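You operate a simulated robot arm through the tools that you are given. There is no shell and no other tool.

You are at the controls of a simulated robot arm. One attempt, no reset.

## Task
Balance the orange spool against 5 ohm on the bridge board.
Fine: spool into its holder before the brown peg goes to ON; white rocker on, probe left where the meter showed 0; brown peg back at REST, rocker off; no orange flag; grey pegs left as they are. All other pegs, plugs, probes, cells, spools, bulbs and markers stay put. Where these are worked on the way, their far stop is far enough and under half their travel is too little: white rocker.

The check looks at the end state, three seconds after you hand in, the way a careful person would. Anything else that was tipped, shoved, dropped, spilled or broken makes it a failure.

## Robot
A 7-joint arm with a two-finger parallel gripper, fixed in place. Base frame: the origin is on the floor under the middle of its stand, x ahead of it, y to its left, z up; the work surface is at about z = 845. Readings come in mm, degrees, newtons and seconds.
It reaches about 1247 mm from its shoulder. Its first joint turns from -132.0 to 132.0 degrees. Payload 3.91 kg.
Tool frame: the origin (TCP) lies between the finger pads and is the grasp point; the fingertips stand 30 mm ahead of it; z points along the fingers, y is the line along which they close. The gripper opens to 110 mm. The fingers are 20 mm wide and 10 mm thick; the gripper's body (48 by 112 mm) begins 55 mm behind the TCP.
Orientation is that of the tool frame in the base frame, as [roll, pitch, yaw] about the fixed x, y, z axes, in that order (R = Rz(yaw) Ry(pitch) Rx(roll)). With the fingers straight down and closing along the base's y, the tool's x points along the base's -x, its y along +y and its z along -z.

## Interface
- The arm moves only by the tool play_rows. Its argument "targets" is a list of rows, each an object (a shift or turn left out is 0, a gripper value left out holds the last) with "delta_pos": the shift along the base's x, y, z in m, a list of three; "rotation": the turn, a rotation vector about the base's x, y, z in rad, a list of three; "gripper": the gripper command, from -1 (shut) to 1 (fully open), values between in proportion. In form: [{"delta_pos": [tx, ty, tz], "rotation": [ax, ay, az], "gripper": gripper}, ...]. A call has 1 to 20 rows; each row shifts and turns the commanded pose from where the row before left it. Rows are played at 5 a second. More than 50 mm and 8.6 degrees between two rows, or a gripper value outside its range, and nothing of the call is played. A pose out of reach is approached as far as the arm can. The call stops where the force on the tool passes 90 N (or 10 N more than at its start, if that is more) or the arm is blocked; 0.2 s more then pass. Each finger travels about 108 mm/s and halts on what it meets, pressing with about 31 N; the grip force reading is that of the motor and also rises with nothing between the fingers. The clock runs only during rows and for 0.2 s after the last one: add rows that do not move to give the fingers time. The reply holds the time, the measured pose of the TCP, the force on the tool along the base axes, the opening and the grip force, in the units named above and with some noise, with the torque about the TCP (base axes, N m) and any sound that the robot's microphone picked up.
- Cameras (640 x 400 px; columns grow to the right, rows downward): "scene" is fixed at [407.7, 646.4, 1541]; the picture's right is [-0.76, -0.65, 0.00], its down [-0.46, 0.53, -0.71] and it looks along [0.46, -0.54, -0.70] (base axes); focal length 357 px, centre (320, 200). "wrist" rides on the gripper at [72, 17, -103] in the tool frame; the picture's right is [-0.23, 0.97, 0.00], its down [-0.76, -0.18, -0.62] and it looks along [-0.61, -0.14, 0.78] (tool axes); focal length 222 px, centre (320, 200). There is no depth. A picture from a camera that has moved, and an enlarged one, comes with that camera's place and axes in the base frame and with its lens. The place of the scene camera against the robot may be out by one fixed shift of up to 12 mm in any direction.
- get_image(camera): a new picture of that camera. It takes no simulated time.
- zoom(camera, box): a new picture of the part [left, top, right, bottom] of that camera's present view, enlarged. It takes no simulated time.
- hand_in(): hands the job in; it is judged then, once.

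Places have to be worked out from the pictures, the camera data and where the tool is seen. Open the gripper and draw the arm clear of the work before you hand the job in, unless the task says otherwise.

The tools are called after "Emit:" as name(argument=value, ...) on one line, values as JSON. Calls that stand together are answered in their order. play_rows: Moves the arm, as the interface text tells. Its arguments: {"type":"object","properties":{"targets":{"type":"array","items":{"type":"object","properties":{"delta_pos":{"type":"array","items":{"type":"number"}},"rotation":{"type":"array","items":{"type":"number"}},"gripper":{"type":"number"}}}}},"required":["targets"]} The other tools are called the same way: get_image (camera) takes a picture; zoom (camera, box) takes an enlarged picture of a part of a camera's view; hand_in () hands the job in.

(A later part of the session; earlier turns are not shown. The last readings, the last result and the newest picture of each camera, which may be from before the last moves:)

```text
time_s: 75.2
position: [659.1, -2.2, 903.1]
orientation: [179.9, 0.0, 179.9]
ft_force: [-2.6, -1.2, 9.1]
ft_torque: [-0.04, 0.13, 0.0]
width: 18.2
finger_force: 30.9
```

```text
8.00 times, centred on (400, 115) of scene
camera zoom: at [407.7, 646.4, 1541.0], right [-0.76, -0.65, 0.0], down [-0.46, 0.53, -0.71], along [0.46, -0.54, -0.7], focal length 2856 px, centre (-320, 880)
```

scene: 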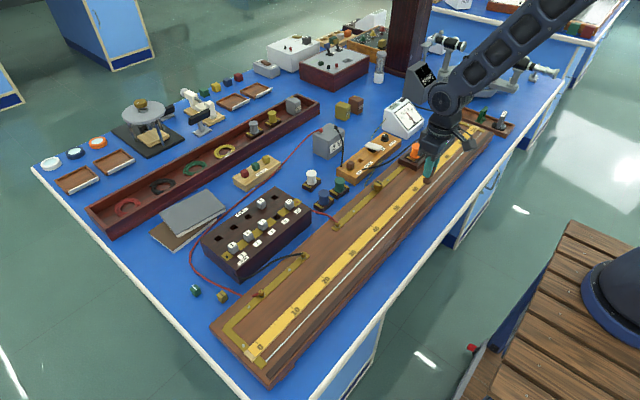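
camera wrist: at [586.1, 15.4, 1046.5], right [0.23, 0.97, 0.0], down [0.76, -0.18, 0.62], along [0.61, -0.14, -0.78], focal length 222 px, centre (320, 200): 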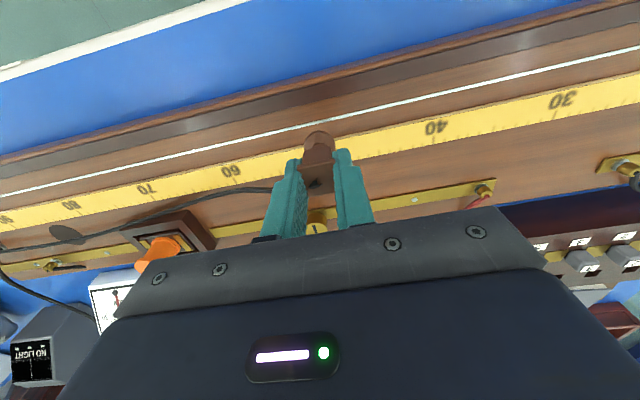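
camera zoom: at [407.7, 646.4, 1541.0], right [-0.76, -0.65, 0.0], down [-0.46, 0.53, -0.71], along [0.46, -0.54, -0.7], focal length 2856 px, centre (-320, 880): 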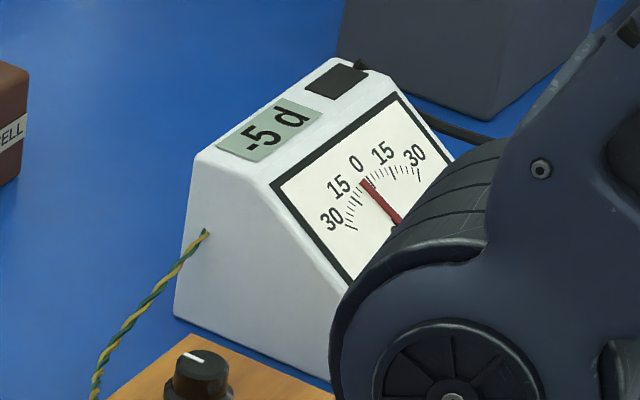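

Steady at −5 d. I lift 6 mm, shift 20 mm toward mark 52 and touch again to learn the direction and sensitivity.

Emit:
play_rows(targets=[{"delta_pos": [0, 0, 0.003]}, {"delta_pos": [0, 0, 0.004]}, {"delta_pos": [0, -0.01, 0]}, {"delta_pos": [0, -0.01, 0]}, {}, {"delta_pos": [0, 0, -0.004]}, {"delta_pos": [0, 0, -0.003]}, {}, {}])

Emit:
zoom(camera="scene", box=[375, 90, 425, 140])

```text
time_s: 77.2
position: [658.3, -20.9, 904.0]
orientation: [-180.0, 0.0, -180.0]
ft_force: [-1.3, -1.3, 12.2]
ft_torque: [-0.02, 0.1, -0.01]
width: 18.3
finger_force: 31.1
```

```text
8.00 times, centred on (400, 115) of scene
camera zoom: at [407.7, 646.4, 1541.0], right [-0.76, -0.65, 0.0], down [-0.46, 0.53, -0.71], along [0.46, -0.54, -0.7], focal length 2856 px, centre (-320, 880)
```

zoom: 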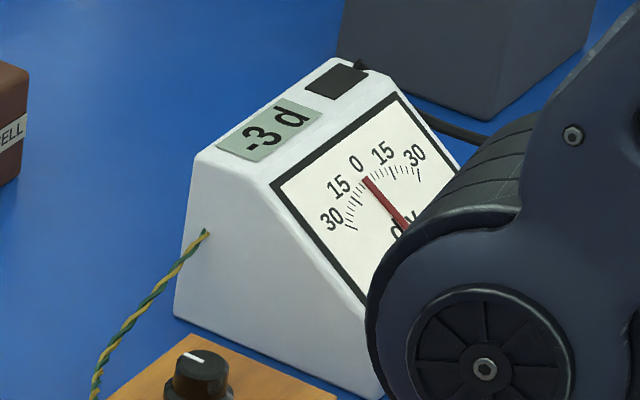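

−3 d now: about 1 division per centimetre, zero lies further toward 55. I hop another 25 mm.

Emit:
play_rows(targets=[{"delta_pos": [0, 0, 0.003]}, {"delta_pos": [0, 0, 0.004]}, {"delta_pos": [0, -0.0125, 0]}, {"delta_pos": [0, -0.0125, 0]}, {}, {"delta_pos": [0, 0, -0.004]}, {"delta_pos": [0, 0, -0.003]}, {}, {}, {}])

Emit:
zoom(camera="scene", box=[375, 90, 425, 140])

Emit:
zoom(camera="scene", box=[370, 160, 430, 220])

```text
time_s: 79.4
position: [658.6, -46.1, 903.9]
orientation: [179.9, 0.0, -179.9]
ft_force: [-2.0, -0.9, 15.5]
ft_torque: [-0.08, 0.12, 0.03]
width: 18.4
finger_force: 31.0
```

```text
8.00 times, centred on (400, 115) of scene
camera zoom: at [407.7, 646.4, 1541.0], right [-0.76, -0.65, 0.0], down [-0.46, 0.53, -0.71], along [0.46, -0.54, -0.7], focal length 2856 px, centre (-320, 880)
```

zoom: 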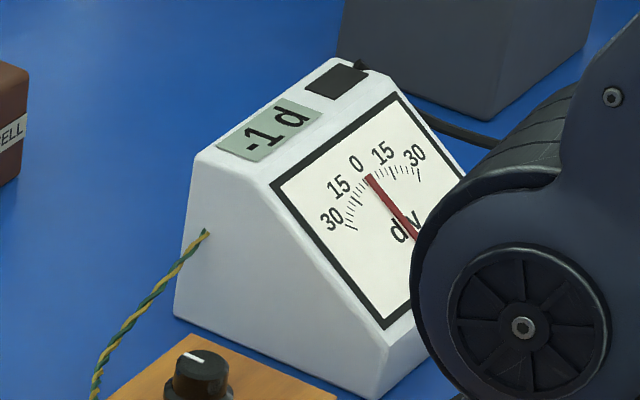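

```text
6.67 times, centred on (400, 190) of scene
camera zoom: at [407.7, 646.4, 1541.0], right [-0.76, -0.65, 0.0], down [-0.46, 0.53, -0.71], along [0.46, -0.54, -0.7], focal length 2380 px, centre (-213, 267)
```

zoom: 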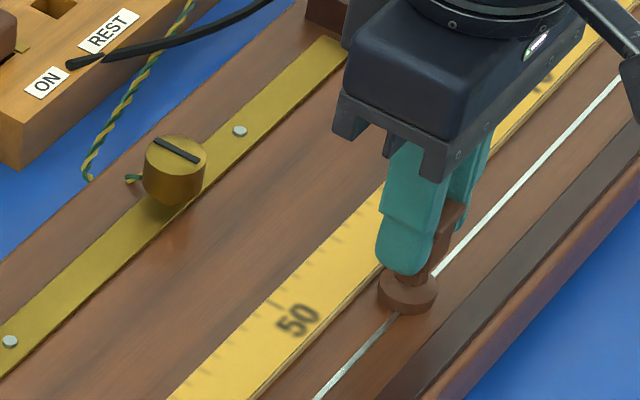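

−1 d. I hop another 8 mm with slightly less down-travel.

Emit:
play_rows(targets=[{"delta_pos": [0, 0, 0.003]}, {"delta_pos": [0, 0, 0.004]}, {"delta_pos": [0, -0.008, 0]}, {}, {"delta_pos": [0, 0, -0.004]}, {"delta_pos": [0, 0, -0.0025]}, {}, {}, {}])

Emit:
zoom(camera="scene", box=[375, 90, 425, 140])

```text
time_s: 81.4
position: [658.3, -54.2, 903.8]
orientation: [180.0, 0.0, 180.0]
ft_force: [-0.6, -0.6, -1.8]
ft_torque: [0.01, 0.02, 0.03]
width: 18.4
finger_force: 30.9
```

```text
8.00 times, centred on (400, 115) of scene
camera zoom: at [407.7, 646.4, 1541.0], right [-0.76, -0.65, 0.0], down [-0.46, 0.53, -0.71], along [0.46, -0.54, -0.7], focal length 2856 px, centre (-320, 880)
```

zoom: 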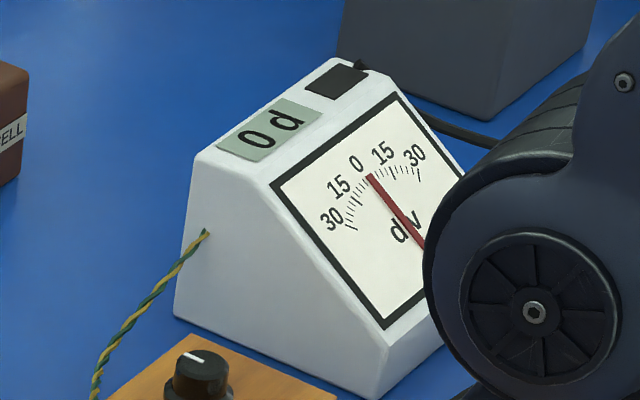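

No contact force this time, so that 0 may just mean open circuit. I lower 1 mm more.

Emit:
play_rows(targets=[{"delta_pos": [0, 0, -0.0006]}, {}, {}, {}])

Emit:
zoom(camera="scene", box=[375, 90, 425, 140])

```text
time_s: 82.4
position: [659.3, -54.5, 902.7]
orientation: [180.0, 0.0, 180.0]
ft_force: [-0.2, -0.1, 4.8]
ft_torque: [0.02, -0.01, -0.04]
width: 18.5
finger_force: 30.8
```

```text
8.00 times, centred on (400, 115) of scene
camera zoom: at [407.7, 646.4, 1541.0], right [-0.76, -0.65, 0.0], down [-0.46, 0.53, -0.71], along [0.46, -0.54, -0.7], focal length 2856 px, centre (-320, 880)
```

zoom: 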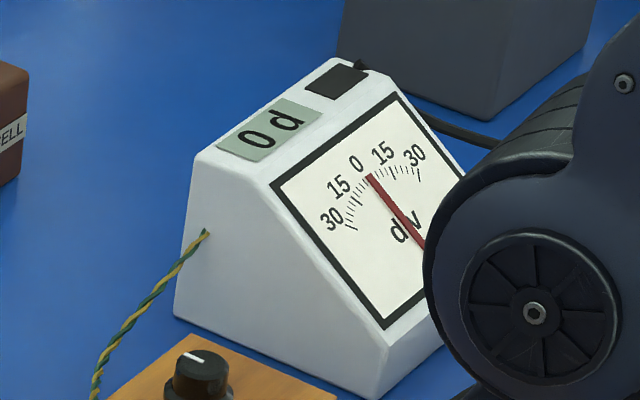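

Contact (5 N) with reading 0. To centre it I find the other edge: hop another 8 mm and read.

Emit:
play_rows(targets=[{"delta_pos": [0, 0, 0.003]}, {"delta_pos": [0, 0, 0.004]}, {"delta_pos": [0, -0.008, 0]}, {}, {"delta_pos": [0, 0, -0.004]}, {"delta_pos": [0, 0, -0.003]}, {}, {}, {}])

Emit:
zoom(camera="scene", box=[375, 90, 425, 140])

```text
time_s: 84.4
position: [659.2, -62.9, 902.9]
orientation: [-180.0, 0.0, -179.9]
ft_force: [-1.8, -1.1, 9.3]
ft_torque: [-0.04, 0.11, 0.0]
width: 18.1
finger_force: 30.9
```

```text
8.00 times, centred on (400, 115) of scene
camera zoom: at [407.7, 646.4, 1541.0], right [-0.76, -0.65, 0.0], down [-0.46, 0.53, -0.71], along [0.46, -0.54, -0.7], focal length 2856 px, centre (-320, 880)
```

zoom: 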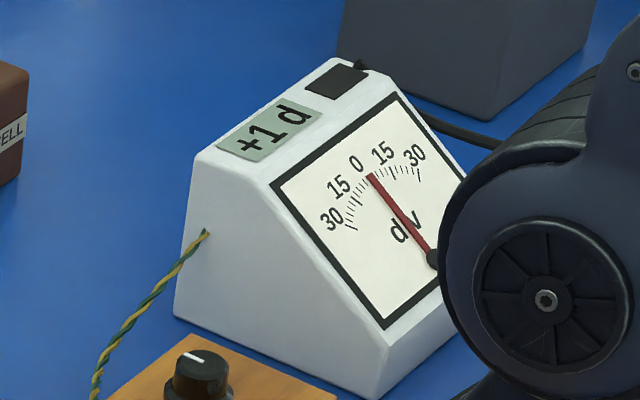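

+1 d at y≈−62.7, so the zero window lies between −46 and −63. I test 4 mm back (≈−58.5).

Emit:
play_rows(targets=[{"delta_pos": [0, 0, 0.003]}, {"delta_pos": [0, 0, 0.004]}, {"delta_pos": [0, 0.004, 0]}, {}, {"delta_pos": [0, 0, -0.004]}, {"delta_pos": [0, 0, -0.003]}, {}, {}, {}])

Emit:
zoom(camera="scene", box=[375, 90, 425, 140])

```text
time_s: 86.4
position: [657.9, -59.5, 903.7]
orientation: [-180.0, 0.0, -179.9]
ft_force: [-0.5, -0.3, 8.2]
ft_torque: [0.04, 0.02, 0.01]
width: 18.1
finger_force: 30.8
```

```text
8.00 times, centred on (400, 115) of scene
camera zoom: at [407.7, 646.4, 1541.0], right [-0.76, -0.65, 0.0], down [-0.46, 0.53, -0.71], along [0.46, -0.54, -0.7], focal length 2856 px, centre (-320, 880)
```

zoom: 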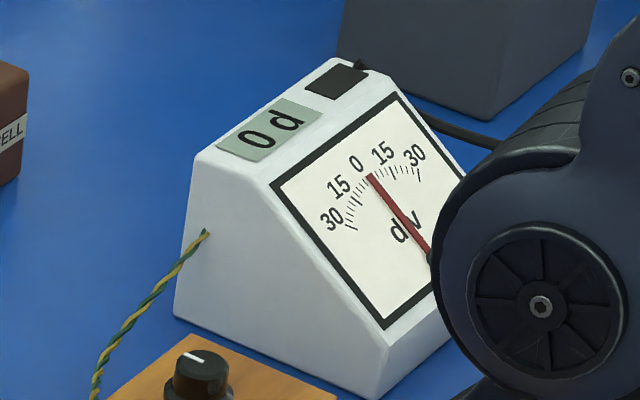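

Still 0 at ≈−58.5 with 8 N contact. Now I test the other edge, 8 mm back (≈−50.5).

Emit:
play_rows(targets=[{"delta_pos": [0, 0, 0.003]}, {"delta_pos": [0, 0, 0.004]}, {"delta_pos": [0, 0.008, 0]}, {}, {"delta_pos": [0, 0, -0.004]}, {"delta_pos": [0, 0, -0.003]}, {}, {}, {}])

Emit:
zoom(camera="scene", box=[375, 90, 425, 140])

```text
time_s: 88.4
position: [659.4, -50.7, 904.0]
orientation: [179.9, 0.0, 179.9]
ft_force: [-0.1, -0.6, 0.7]
ft_torque: [0.02, -0.05, 0.01]
width: 18.4
finger_force: 30.4
```

```text
8.00 times, centred on (400, 115) of scene
camera zoom: at [407.7, 646.4, 1541.0], right [-0.76, -0.65, 0.0], down [-0.46, 0.53, -0.71], along [0.46, -0.54, -0.7], focal length 2856 px, centre (-320, 880)
```

zoom: 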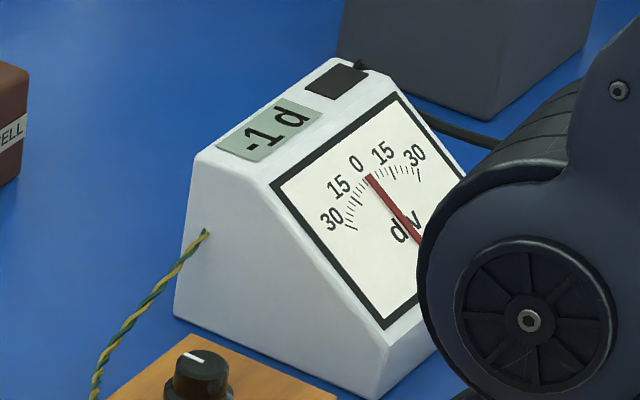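

−1 d at ≈−50.6. So the zero window is about −52 to −61, centre ≈ −57 (mark ≈55.5, i.e. 4 Ω against 5 Ω). I hop there and set it down gently.

Emit:
play_rows(targets=[{"delta_pos": [0, 0, 0.003]}, {"delta_pos": [0, 0, 0.004]}, {"delta_pos": [0, -0.0063, 0]}, {}, {"delta_pos": [0, 0, -0.004]}, {"delta_pos": [0, 0, -0.003]}, {}, {}, {}])

Emit:
zoom(camera="scene", box=[375, 90, 425, 140])

Emit:
zoom(camera="scene", box=[380, 160, 440, 220])

Emit:
zoom(camera="wrist", box=[260, 80, 380, 200])

```text
time_s: 90.4
position: [658.3, -56.8, 903.3]
orientation: [-180.0, 0.0, -180.0]
ft_force: [0.4, -0.3, -1.3]
ft_torque: [0.0, -0.01, 0.0]
width: 18.1
finger_force: 30.9
```

```text
8.00 times, centred on (400, 115) of scene
camera zoom: at [407.7, 646.4, 1541.0], right [-0.76, -0.65, 0.0], down [-0.46, 0.53, -0.71], along [0.46, -0.54, -0.7], focal length 2856 px, centre (-320, 880)
```

zoom: 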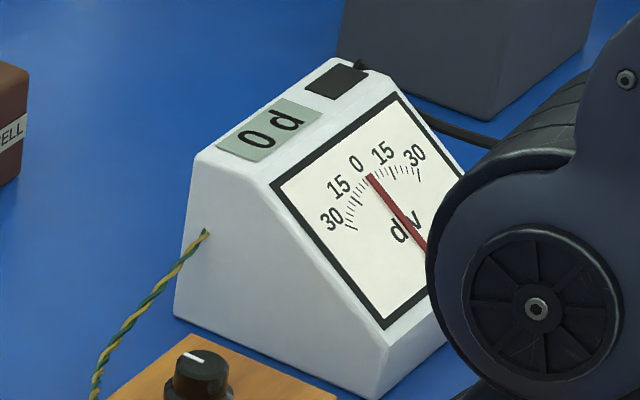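

```text
6.67 times, centred on (410, 190) of scene
camera zoom: at [407.7, 646.4, 1541.0], right [-0.76, -0.65, 0.0], down [-0.46, 0.53, -0.71], along [0.46, -0.54, -0.7], focal length 2380 px, centre (-280, 267)
```

zoom: 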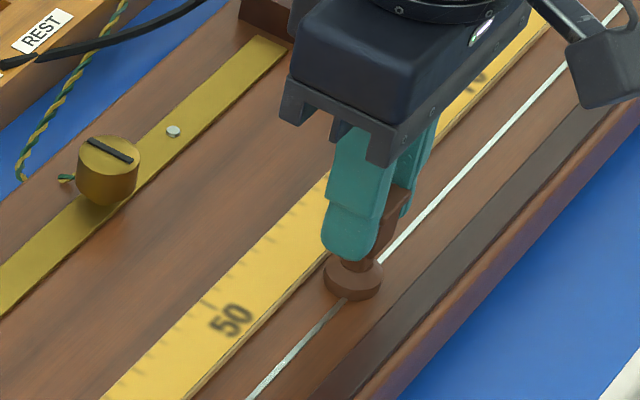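

```text
3.33 times, centred on (320, 140) of wrist
camera zoom: at [585.2, -39.9, 1007.0], right [0.23, 0.97, 0.0], down [0.76, -0.18, 0.62], along [0.61, -0.14, -0.78], focal length 740 px, centre (320, 400)
```

zoom: 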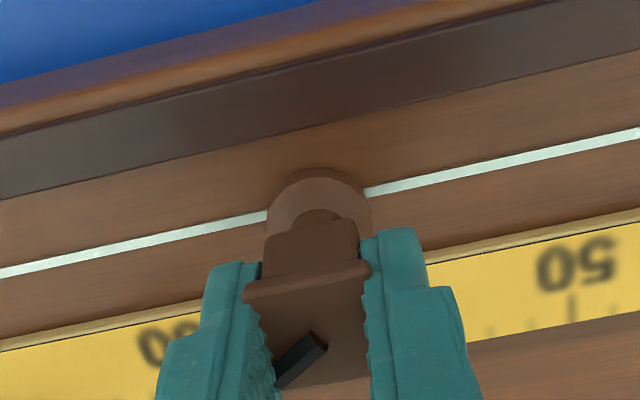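

The foot appears about 3 mm to the +x side of the wire and isn't pressing yet. I lift, shift −3 mm in x, and lower gently until contact.

Emit:
play_rows(targets=[{"delta_pos": [0, 0, 0.004]}, {"delta_pos": [-0.003, 0, 0]}, {}, {"delta_pos": [0, 0, -0.003]}, {"delta_pos": [0, 0, -0.0015]}, {}, {}])

Emit:
zoom(camera="scene", box=[375, 90, 425, 140])

Emit:
zoom(camera="wrist", box=[260, 80, 380, 200])

Emit:
zoom(camera="scene", box=[390, 180, 420, 210])

```text
time_s: 92.0
position: [655.3, -56.2, 903.2]
orientation: [180.0, 0.2, 180.0]
ft_force: [-0.5, 1.5, 12.6]
ft_torque: [0.05, 0.05, 0.01]
width: 18.2
finger_force: 30.9
```

```text
8.00 times, centred on (400, 115) of scene
camera zoom: at [407.7, 646.4, 1541.0], right [-0.76, -0.65, 0.0], down [-0.46, 0.53, -0.71], along [0.46, -0.54, -0.7], focal length 2856 px, centre (-320, 880)
```

zoom: 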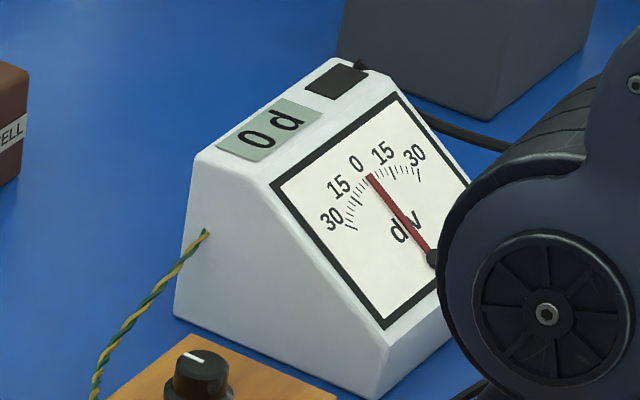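

```text
3.33 times, centred on (320, 140) of wrist
camera zoom: at [581.9, -40.0, 1006.6], right [0.23, 0.97, 0.0], down [0.76, -0.18, 0.62], along [0.61, -0.14, -0.78], focal length 740 px, centre (320, 400)
```

zoom: 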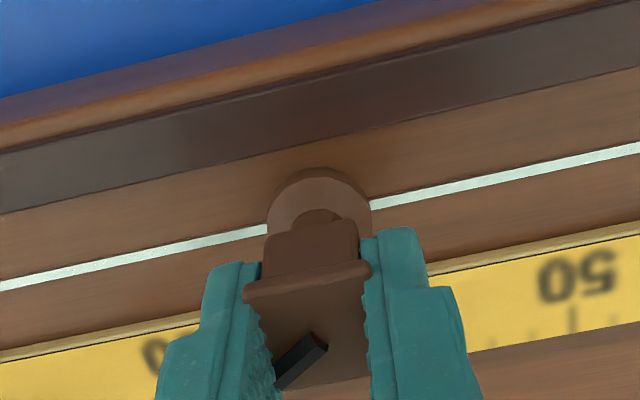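

```text
13.33 times, centred on (405, 195) of scene
camera zoom: at [407.7, 646.4, 1541.0], right [-0.76, -0.65, 0.0], down [-0.46, 0.53, -0.71], along [0.46, -0.54, -0.7], focal length 4759 px, centre (-813, 267)
```

zoom: 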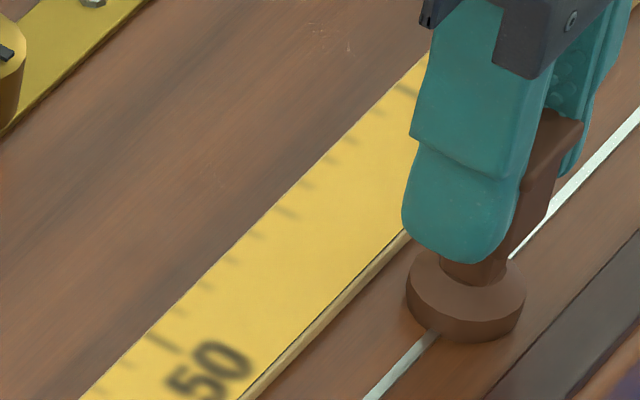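

Contact 12 N, display 0 d, foot centred on the wire in both views (mark ≈55.5). I ease off 0.5 mm, confirm 0, and then open the fingers.

Emit:
play_rows(targets=[{"delta_pos": [0, 0, -0.0005]}, {"delta_pos": [0, 0, 0.001]}, {}, {"gripper": -0.5}, {}, {}])

Emit:
zoom(camera="scene", box=[375, 90, 425, 140])

Emit:
zoom(camera="wrist", box=[260, 80, 380, 200])

Emit:
zoom(camera="scene", box=[390, 180, 420, 210])

```text
time_s: 93.4
position: [656.5, -56.8, 902.7]
orientation: [-180.0, 0.0, 179.9]
ft_force: [0.8, -0.4, -0.5]
ft_torque: [0.0, -0.01, -0.01]
width: 27.4
finger_force: 0.0
```

```text
8.00 times, centred on (400, 115) of scene
camera zoom: at [407.7, 646.4, 1541.0], right [-0.76, -0.65, 0.0], down [-0.46, 0.53, -0.71], along [0.46, -0.54, -0.7], focal length 2856 px, centre (-320, 880)
```

zoom: 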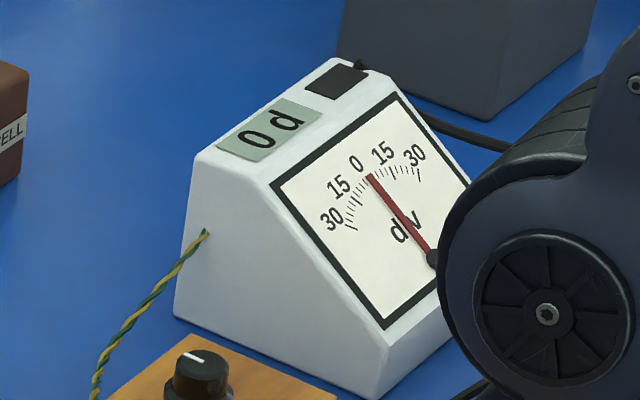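

```text
3.33 times, centred on (320, 140) of wrist
camera zoom: at [581.7, -40.0, 1006.7], right [0.23, 0.97, 0.0], down [0.76, -0.18, 0.62], along [0.61, -0.14, -0.78], focal length 740 px, centre (320, 400)
```

zoom: 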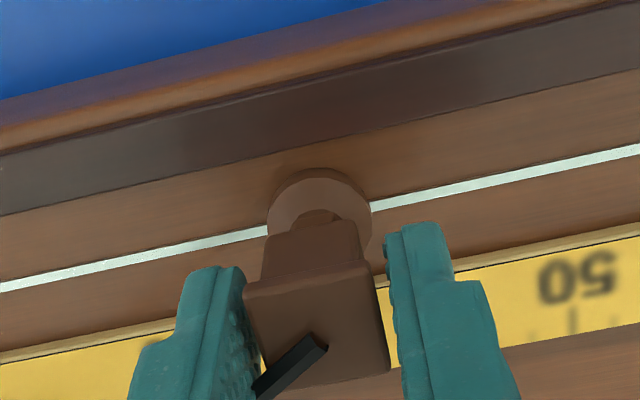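

```text
13.33 times, centred on (405, 195) of scene
camera zoom: at [407.7, 646.4, 1541.0], right [-0.76, -0.65, 0.0], down [-0.46, 0.53, -0.71], along [0.46, -0.54, -0.7], focal length 4759 px, centre (-813, 267)
```

zoom: 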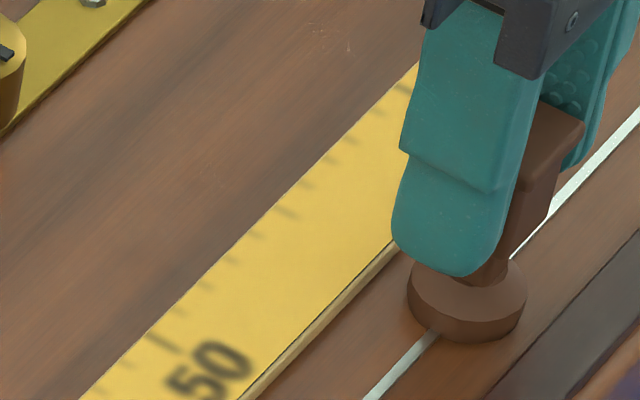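

Released: the probe stands upright on the wire and the meter still shows 0 d. I rise slowly and check that the probe and lead stay put.

Emit:
play_rows(targets=[{"delta_pos": [0, 0, 0.004]}, {"delta_pos": [0, 0, 0.008]}, {"delta_pos": [0, 0, 0.012]}, {"delta_pos": [0, 0, 0.016]}, {}])

Emit:
get_image(camera="wrist")

Emit:
zoom(camera="scene", box=[380, 160, 440, 220])

Emit:
zoom(camera="scene", box=[375, 90, 425, 140])

```text
time_s: 94.6
position: [655.9, -56.3, 944.1]
orientation: [180.0, -0.1, 179.9]
ft_force: [0.0, -0.1, -0.6]
ft_torque: [0.0, -0.01, 0.0]
width: 27.3
finger_force: 0.0
```

```text
taken
camera wrist: at [581.8, -39.8, 1046.6], right [0.23, 0.97, 0.0], down [0.76, -0.18, 0.62], along [0.61, -0.14, -0.78], focal length 222 px, centre (320, 200)
```

wrist: 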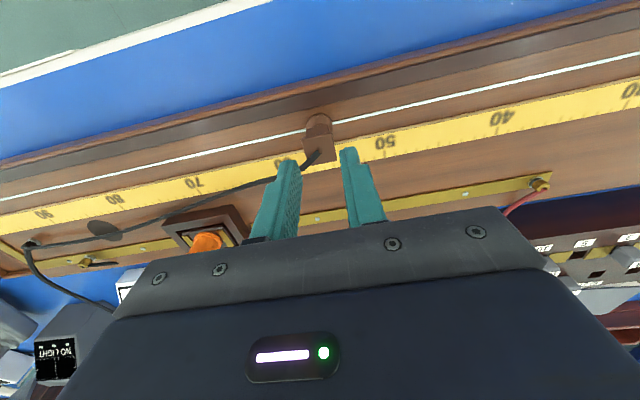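

```text
6.67 times, centred on (410, 190) of scene
camera zoom: at [407.7, 646.4, 1541.0], right [-0.76, -0.65, 0.0], down [-0.46, 0.53, -0.71], along [0.46, -0.54, -0.7], focal length 2380 px, centre (-280, 267)
```

zoom: 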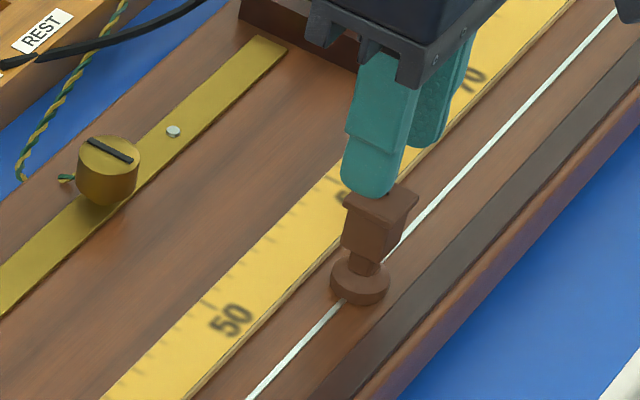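

```text
8.00 times, centred on (400, 115) of scene
camera zoom: at [407.7, 646.4, 1541.0], right [-0.76, -0.65, 0.0], down [-0.46, 0.53, -0.71], along [0.46, -0.54, -0.7], focal length 2856 px, centre (-320, 880)
```

zoom: 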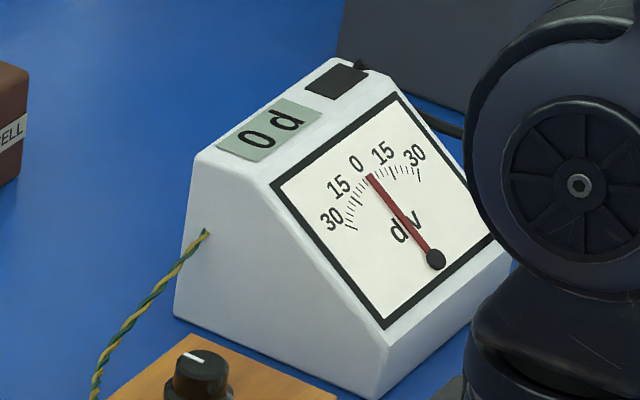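

The probe stays upright on the wire, display 0 d, window dark. Now I rise and go back over the brown peg at ON, turning the gripper −91° again.

Emit:
play_rows(targets=[{"delta_pos": [0, 0, 0.03]}, {"delta_pos": [0, 0, 0.035]}, {"delta_pos": [0.02, 0, 0], "rotation": [0, 0, -0.1444]}, {"delta_pos": [0.025, -0.002, 0], "rotation": [0, 0, -0.1444], "gripper": -0.24}, {"delta_pos": [0.025, -0.002, 0], "rotation": [0, 0, -0.1444]}, {"delta_pos": [0.025, -0.002, 0], "rotation": [0, 0, -0.1444]}, {"delta_pos": [0.025, -0.002, 0], "rotation": [0, 0, -0.1444]}, {"delta_pos": [0.025, -0.002, 0], "rotation": [0, 0, -0.1444]}, {"delta_pos": [0.025, -0.002, 0], "rotation": [0, 0, -0.1444]}, {"delta_pos": [0.025, -0.002, 0], "rotation": [0, 0, -0.1444]}, {"delta_pos": [0.025, -0.002, 0], "rotation": [0, 0, -0.1444]}, {"delta_pos": [0.02, -0.0025, 0], "rotation": [0, 0, -0.1444]}, {"delta_pos": [0, 0, 0], "rotation": [0, 0, -0.1444]}, {}])

Emit:
get_image(camera="wrist")

Emit:
get_image(camera="scene")

Emit:
zoom(camera="scene", box=[380, 160, 440, 220])

```text
time_s: 97.6
position: [897.1, -75.6, 1009.1]
orientation: [-180.0, 0.1, 88.9]
ft_force: [-0.4, 0.3, -1.1]
ft_torque: [0.03, 0.03, -0.03]
width: 41.6
finger_force: 0.1
```

```text
taken
camera wrist: at [912.9, -3.3, 1112.2], right [0.97, -0.25, 0.0], down [-0.19, -0.76, 0.62], along [-0.15, -0.6, -0.78], focal length 222 px, centre (320, 200)
```

wrist: 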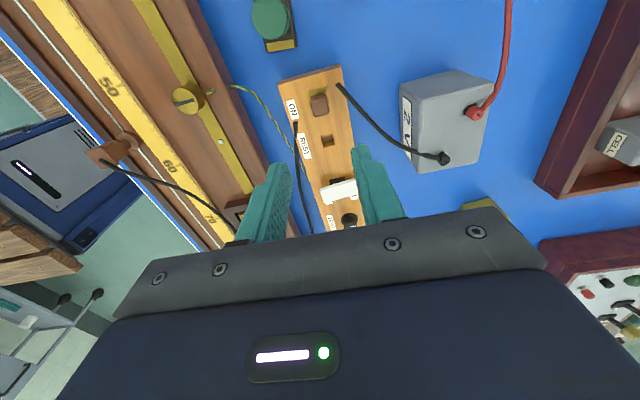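

```text
taken
```

scene: 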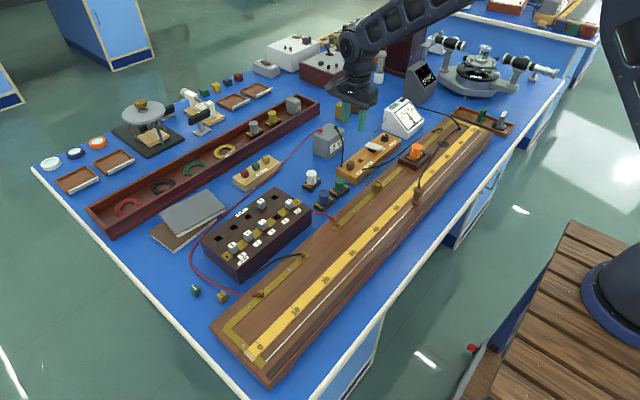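

```text
6.67 times, centred on (410, 190) of scene
camera zoom: at [407.7, 646.4, 1541.0], right [-0.76, -0.65, 0.0], down [-0.46, 0.53, -0.71], along [0.46, -0.54, -0.7], focal length 2380 px, centre (-280, 267)
```

zoom: 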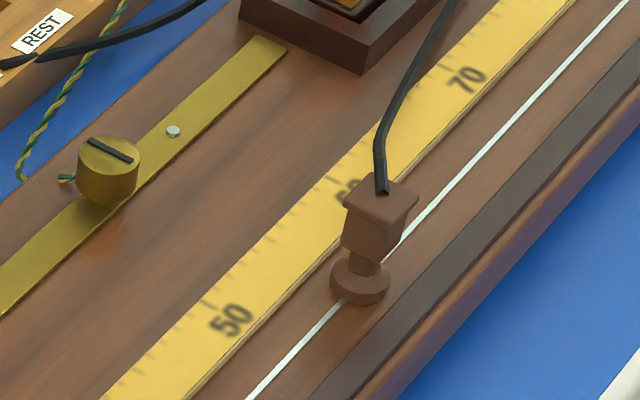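

The probe stands on the wire near 55.5 with its lead trailing; everything else is undisturbed. I descend over the peg and check alignment.

Emit:
play_rows(targets=[{"delta_pos": [-0.0005, -0.0003, -0.03]}, {"delta_pos": [0, 0, -0.035]}, {"delta_pos": [0, 0, -0.035]}, {}])

Emit:
zoom(camera="wrist", box=[240, 90, 400, 200])

Emit:
zoom(camera="scene", box=[375, 90, 425, 140])

```text
time_s: 98.6
position: [895.3, -74.5, 907.4]
orientation: [-180.0, 0.0, 89.1]
ft_force: [0.1, 0.7, 0.5]
ft_torque: [-0.03, 0.02, 0.02]
width: 41.5
finger_force: 0.0
```

```text
3.64 times, centred on (320, 145) of wrist
camera zoom: at [911.9, -2.7, 1011.6], right [0.97, -0.24, 0.0], down [-0.19, -0.76, 0.62], along [-0.15, -0.6, -0.78], focal length 808 px, centre (320, 400)
```

zoom: 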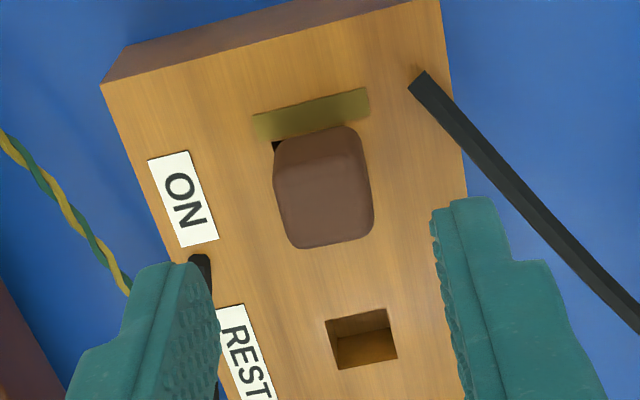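

```text
8.00 times, centred on (400, 115) of scene
camera zoom: at [407.7, 646.4, 1541.0], right [-0.76, -0.65, 0.0], down [-0.46, 0.53, -0.71], along [0.46, -0.54, -0.7], focal length 2856 px, centre (-320, 880)
```

zoom: 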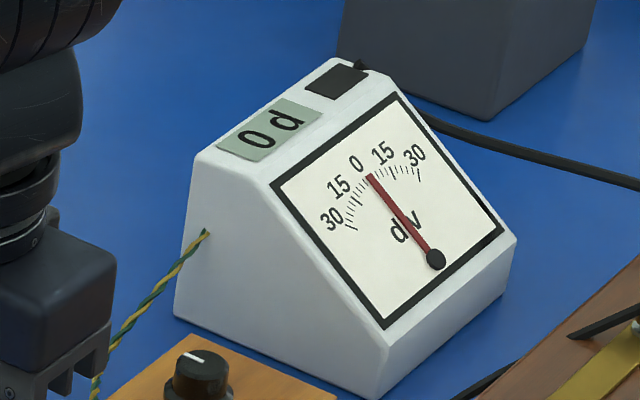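

Peg head is about 1.5 mm to +x of centre; I correct that, descend to the same height as before and close.

Emit:
play_rows(targets=[{"delta_pos": [0.0014, -0.0003, -0.02]}, {"delta_pos": [0, 0, -0.015]}, {"delta_pos": [0, 0, -0.0095]}, {}, {"gripper": -1}, {}, {}, {}])

Emit:
zoom(camera="wrist", box=[240, 90, 400, 200])

```text
time_s: 100.4
position: [897.6, -75.3, 863.6]
orientation: [-180.0, 0.0, 88.9]
ft_force: [-0.4, 0.0, 0.1]
ft_torque: [-0.01, 0.03, -0.03]
width: 18.9
finger_force: 30.8
```

```text
3.64 times, centred on (320, 145) of wrist
camera zoom: at [913.3, -3.6, 967.0], right [0.97, -0.24, 0.0], down [-0.19, -0.76, 0.62], along [-0.15, -0.6, -0.78], focal length 808 px, centre (320, 400)
```

zoom: 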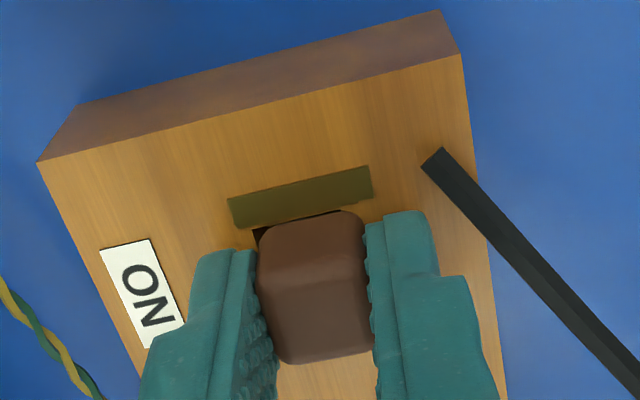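

Gripped. I lift it out gently.

Emit:
play_rows(targets=[{"delta_pos": [0, 0, 0.002]}, {"delta_pos": [0, 0, 0.003]}, {"delta_pos": [0, 0, 0.004]}, {"delta_pos": [0, 0, 0.005]}, {"delta_pos": [0, 0, 0.006]}, {"delta_pos": [0, 0, 0.006]}, {"delta_pos": [0, 0, 0.006]}, {"delta_pos": [0, 0, 0.004]}, {"delta_pos": [0, 0, 0.002]}, {}, {"delta_pos": [-0.0005, -0.005, 0]}, {"delta_pos": [-0.0005, -0.01, 0]}, {"delta_pos": [-0.0005, -0.012, 0]}, {"delta_pos": [-0.0004, -0.012, 0]}, {"delta_pos": [0, -0.008, 0]}, {"delta_pos": [0, -0.0028, 0]}, {}])

Emit:
zoom(camera="wrist", box=[240, 60, 400, 200])

Emit:
zoom(camera="scene", box=[330, 120, 390, 190])

```text
time_s: 104.0
position: [896.1, -125.4, 902.6]
orientation: [179.9, 0.0, 89.0]
ft_force: [0.6, -0.7, -0.6]
ft_torque: [0.01, 0.02, 0.03]
width: 18.7
finger_force: 30.7
```

```text
2.86 times, centred on (320, 130) of wrist
camera zoom: at [912.0, -54.0, 1005.2], right [0.97, -0.24, 0.0], down [-0.19, -0.76, 0.62], along [-0.15, -0.6, -0.78], focal length 635 px, centre (320, 400)
```

zoom: 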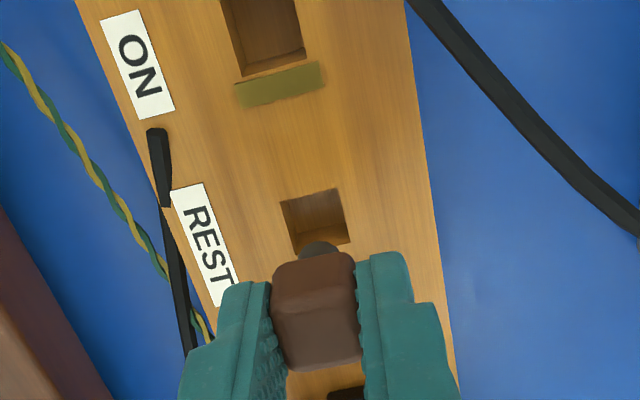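

```text
5.71 times, centred on (360, 155) of scene
camera zoom: at [407.7, 646.4, 1541.0], right [-0.76, -0.65, 0.0], down [-0.46, 0.53, -0.71], along [0.46, -0.54, -0.7], focal length 2040 px, centre (91, 457)
```

zoom: 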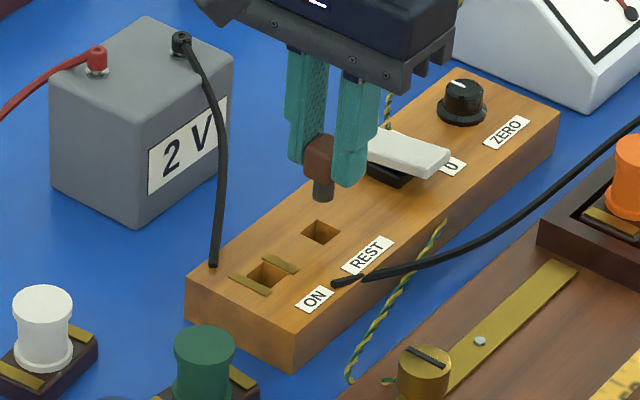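

The picture matches the earlier view from when the peg was lifted straight out of REST. I lower it in.

Emit:
play_rows(targets=[{"delta_pos": [0, 0, -0.004]}, {"delta_pos": [0, 0, -0.007]}, {"delta_pos": [0, 0, -0.008]}, {"delta_pos": [0, 0, -0.008]}, {"delta_pos": [0, 0, -0.005]}, {"delta_pos": [0, 0, -0.003]}, {"delta_pos": [0, 0, -0.002]}, {}])

Emit:
zoom(camera="wrist", box=[240, 60, 400, 200])

Emit:
zoom(camera="scene", box=[330, 120, 390, 190])

```text
time_s: 105.8
position: [894.4, -125.1, 865.2]
orientation: [180.0, 0.0, 88.9]
ft_force: [-0.5, -0.2, -0.3]
ft_torque: [0.03, 0.02, 0.0]
width: 18.7
finger_force: 30.7
```

```text
2.86 times, centred on (320, 130) of wrist
camera zoom: at [912.1, -53.5, 968.1], right [0.97, -0.24, 0.0], down [-0.19, -0.76, 0.62], along [-0.15, -0.6, -0.78], focal length 635 px, centre (320, 400)
```

zoom: 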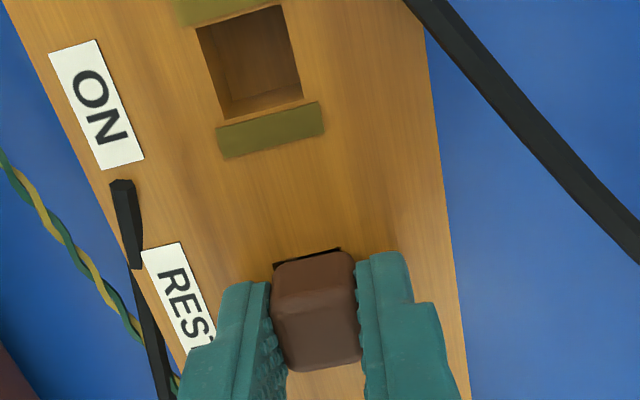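

```text
5.71 times, centred on (360, 155) of scene
camera zoom: at [407.7, 646.4, 1541.0], right [-0.76, -0.65, 0.0], down [-0.46, 0.53, -0.71], along [0.46, -0.54, -0.7], focal length 2040 px, centre (91, 457)
```

zoom: 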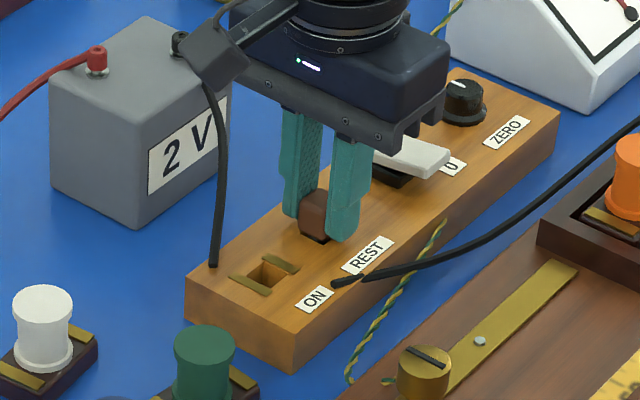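

The stem is in the REST hole; I lower the last millimetre or two until it seats.

Emit:
play_rows(targets=[{"delta_pos": [0, 0, -0.001]}, {"delta_pos": [0, 0, -0.001]}, {}])

Emit:
zoom(camera="wrist", box=[240, 60, 400, 200])

```text
time_s: 106.6
position: [894.9, -126.0, 863.8]
orientation: [179.9, 0.1, 89.0]
ft_force: [-3.0, 1.5, 12.5]
ft_torque: [0.06, 0.11, 0.03]
width: 18.8
finger_force: 30.9
```

```text
2.86 times, centred on (320, 130) of wrist
camera zoom: at [911.7, -53.5, 966.8], right [0.97, -0.24, 0.0], down [-0.19, -0.76, 0.62], along [-0.15, -0.6, -0.78], focal length 635 px, centre (320, 400)
```

zoom: 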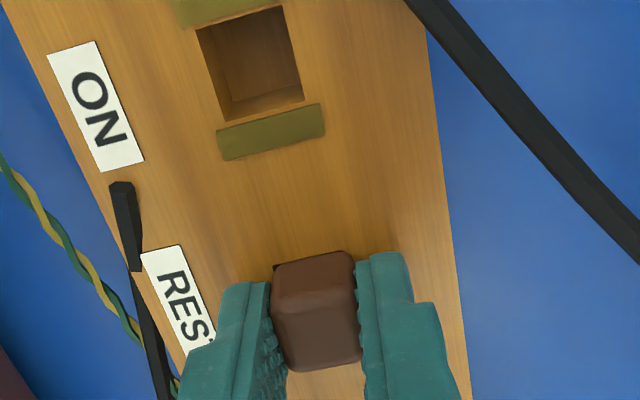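

Seated at REST (12 N, same height as originally). I ease off, open and rise.

Emit:
play_rows(targets=[{"delta_pos": [0, 0, 0.0004]}, {"gripper": -0.45}, {}, {"gripper": -0.24}, {"delta_pos": [0, 0, 0.01]}, {"delta_pos": [0, 0, 0.02]}, {"delta_pos": [0, 0, 0.03]}, {"delta_pos": [0, 0, 0.04]}, {}])

Emit:
zoom(camera="wrist", box=[240, 40, 400, 160])

Emit:
zoom(camera="scene", box=[330, 90, 430, 190])

```text
time_s: 108.6
position: [896.0, -124.3, 962.2]
orientation: [-180.0, -0.1, 89.1]
ft_force: [0.3, 0.3, 0.1]
ft_torque: [0.01, 0.0, -0.01]
width: 41.9
finger_force: 0.0
```

```text
3.33 times, centred on (320, 100) of wrist
camera zoom: at [911.8, -52.6, 1066.2], right [0.97, -0.24, 0.0], down [-0.19, -0.76, 0.62], along [-0.15, -0.6, -0.78], focal length 740 px, centre (320, 533)
```

zoom: 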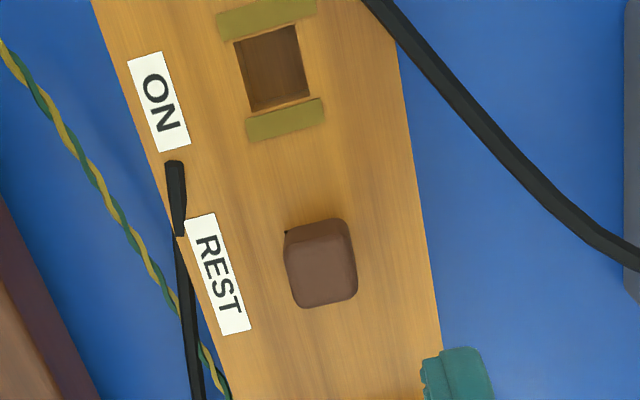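

```text
4.00 times, centred on (380, 140) of scene
camera zoom: at [407.7, 646.4, 1541.0], right [-0.76, -0.65, 0.0], down [-0.46, 0.53, -0.71], along [0.46, -0.54, -0.7], focal length 1428 px, centre (80, 440)
```

zoom: 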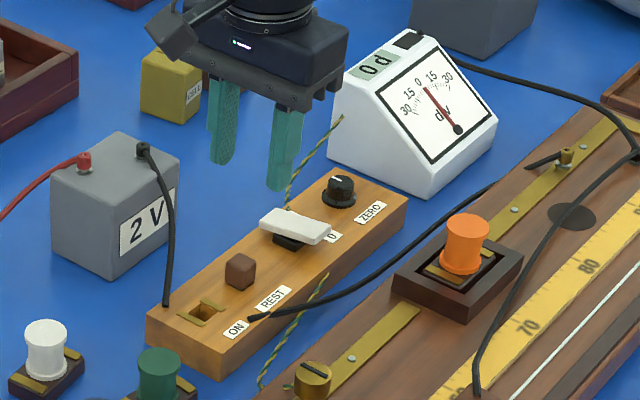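

Peg is back at REST and the meter reads 0 with no flag. Now the rocker: I close the fingers and position over its raised "0" end (−x side, about x=870, y=-199).

Emit:
play_rows(targets=[{"delta_pos": [-0.008, -0.025, 0.01], "gripper": -1}, {"delta_pos": [-0.008, -0.025, 0]}, {"delta_pos": [-0.0075, -0.0245, 0]}, {"delta_pos": [0, 0, -0.03]}, {"delta_pos": [0, 0, -0.03]}, {"delta_pos": [0, 0, -0.015]}, {}])

Emit:
zoom(camera="scene", box=[345, 115, 405, 165])

Emit:
zoom(camera="wrist", box=[260, 90, 400, 210])

```text
time_s: 110.2
position: [871.4, -199.3, 898.1]
orientation: [-180.0, 0.0, 89.1]
ft_force: [0.4, 0.2, -0.1]
ft_torque: [-0.01, 0.01, 0.03]
width: 0.0
finger_force: 31.2
```

```text
8.00 times, centred on (375, 140) of scene
camera zoom: at [407.7, 646.4, 1541.0], right [-0.76, -0.65, 0.0], down [-0.46, 0.53, -0.71], along [0.46, -0.54, -0.7], focal length 2856 px, centre (-120, 680)
```

zoom: 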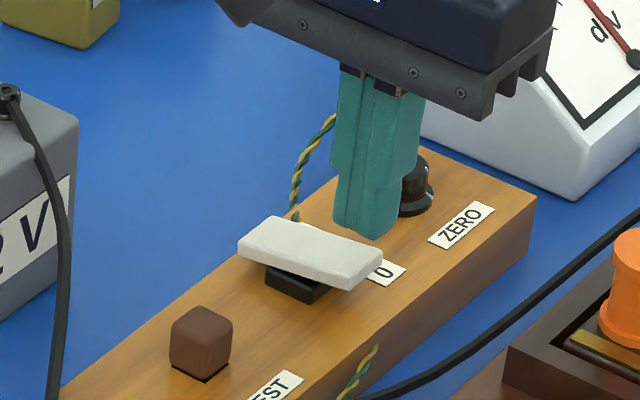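

```text
3.33 times, centred on (330, 150) of wrist
camera zoom: at [887.5, -128.0, 1000.9], right [0.97, -0.24, 0.0], down [-0.19, -0.76, 0.62], along [-0.15, -0.6, -0.78], focal length 740 px, centre (287, 367)
```

zoom: 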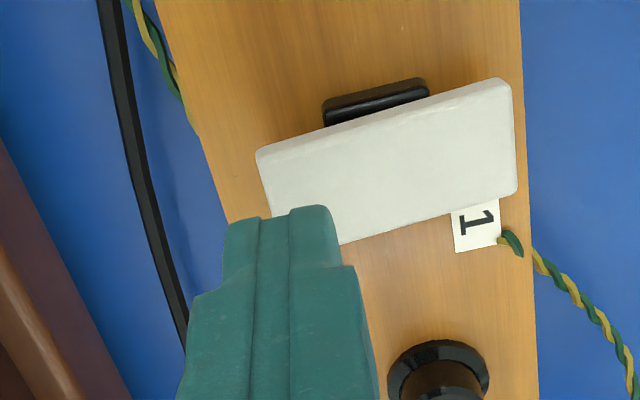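

Fingertips overlap the raised "0" end. I press down in small steps.

Emit:
play_rows(targets=[{"delta_pos": [0, 0, -0.005]}, {"delta_pos": [0, 0, -0.005]}, {"delta_pos": [0, 0, -0.004]}, {"delta_pos": [0, 0, -0.003]}, {"delta_pos": [0, 0, -0.002]}, {}])

Emit:
zoom(camera="scene", box=[345, 115, 405, 165])

```text
time_s: 111.6
position: [871.3, -199.1, 879.0]
orientation: [-180.0, 0.0, 89.0]
ft_force: [-0.7, -0.3, 0.5]
ft_torque: [0.0, 0.0, -0.02]
width: 0.0
finger_force: 31.2
```

```text
8.00 times, centred on (375, 140) of scene
camera zoom: at [407.7, 646.4, 1541.0], right [-0.76, -0.65, 0.0], down [-0.46, 0.53, -0.71], along [0.46, -0.54, -0.7], focal length 2856 px, centre (-120, 680)
```

zoom: 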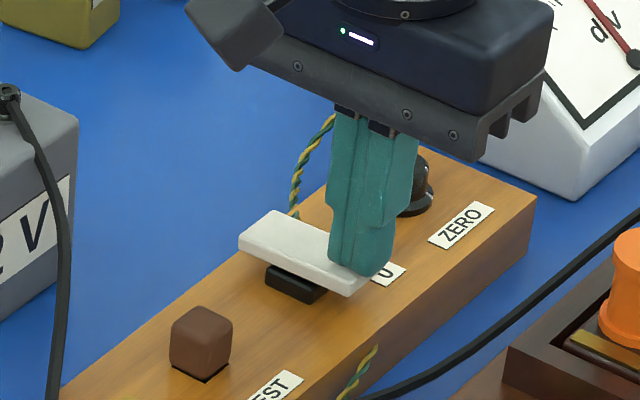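

Emit:
play_rows(targets=[{"delta_pos": [0, 0, -0.002]}, {"delta_pos": [0, 0, -0.002]}, {}])

Emit:
zoom(camera="scene", box=[345, 115, 405, 165])

```text
time_s: 112.4
position: [870.5, -198.7, 876.4]
orientation: [180.0, 0.0, 89.0]
ft_force: [-6.7, 0.9, 18.2]
ft_torque: [0.07, 0.07, -0.01]
width: 0.0
finger_force: 30.8
```

```text
8.00 times, centred on (375, 140) of scene
camera zoom: at [407.7, 646.4, 1541.0], right [-0.76, -0.65, 0.0], down [-0.46, 0.53, -0.71], along [0.46, -0.54, -0.7], focal length 2856 px, centre (-120, 680)
```

zoom: 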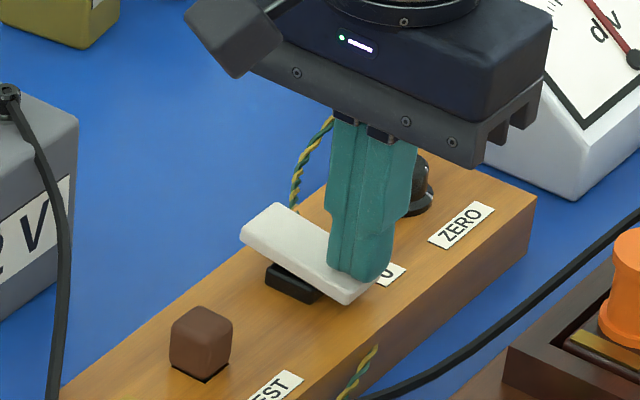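

It has flipped back toward its original slope (18 N). One more small push to be sure of the stop, then I rise.

Emit:
play_rows(targets=[{"delta_pos": [0, 0, -0.001]}, {}, {"delta_pos": [0, 0, 0.01]}, {"delta_pos": [0, 0, 0.03]}, {"delta_pos": [0, 0, 0.04]}, {"delta_pos": [0, 0, 0.045]}, {}])

Emit:
zoom(camera="scene", box=[355, 125, 395, 165])

Emit:
zoom(camera="scene", box=[330, 130, 410, 190])

Emit:
zoom(camera="scene", box=[375, 90, 425, 140])

```text
time_s: 114.0
position: [871.2, -198.6, 998.6]
orientation: [180.0, 0.0, 89.0]
ft_force: [0.3, -0.2, -0.8]
ft_torque: [0.02, 0.04, 0.01]
width: 0.0
finger_force: 31.2
```

```text
10.00 times, centred on (375, 145) of scene
camera zoom: at [407.7, 646.4, 1541.0], right [-0.76, -0.65, 0.0], down [-0.46, 0.53, -0.71], along [0.46, -0.54, -0.7], focal length 3569 px, centre (-230, 750)
```

zoom: 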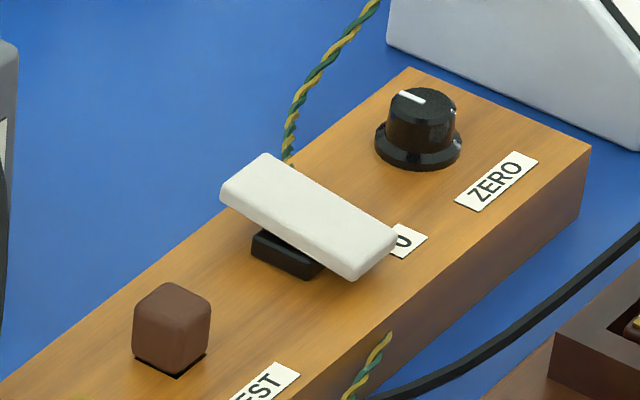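

```text
6.67 times, centred on (370, 160) of scene
camera zoom: at [407.7, 646.4, 1541.0], right [-0.76, -0.65, 0.0], down [-0.46, 0.53, -0.71], along [0.46, -0.54, -0.7], focal length 2380 px, centre (-13, 467)
```

zoom: 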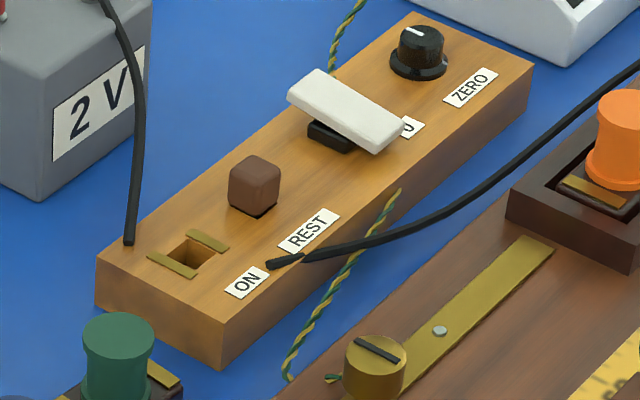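

```text
8.00 times, centred on (400, 115) of scene
camera zoom: at [407.7, 646.4, 1541.0], right [-0.76, -0.65, 0.0], down [-0.46, 0.53, -0.71], along [0.46, -0.54, -0.7], focal length 2856 px, centre (-320, 880)
```

zoom: 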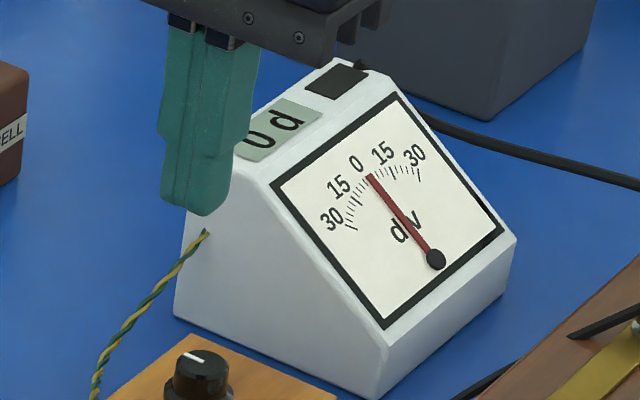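

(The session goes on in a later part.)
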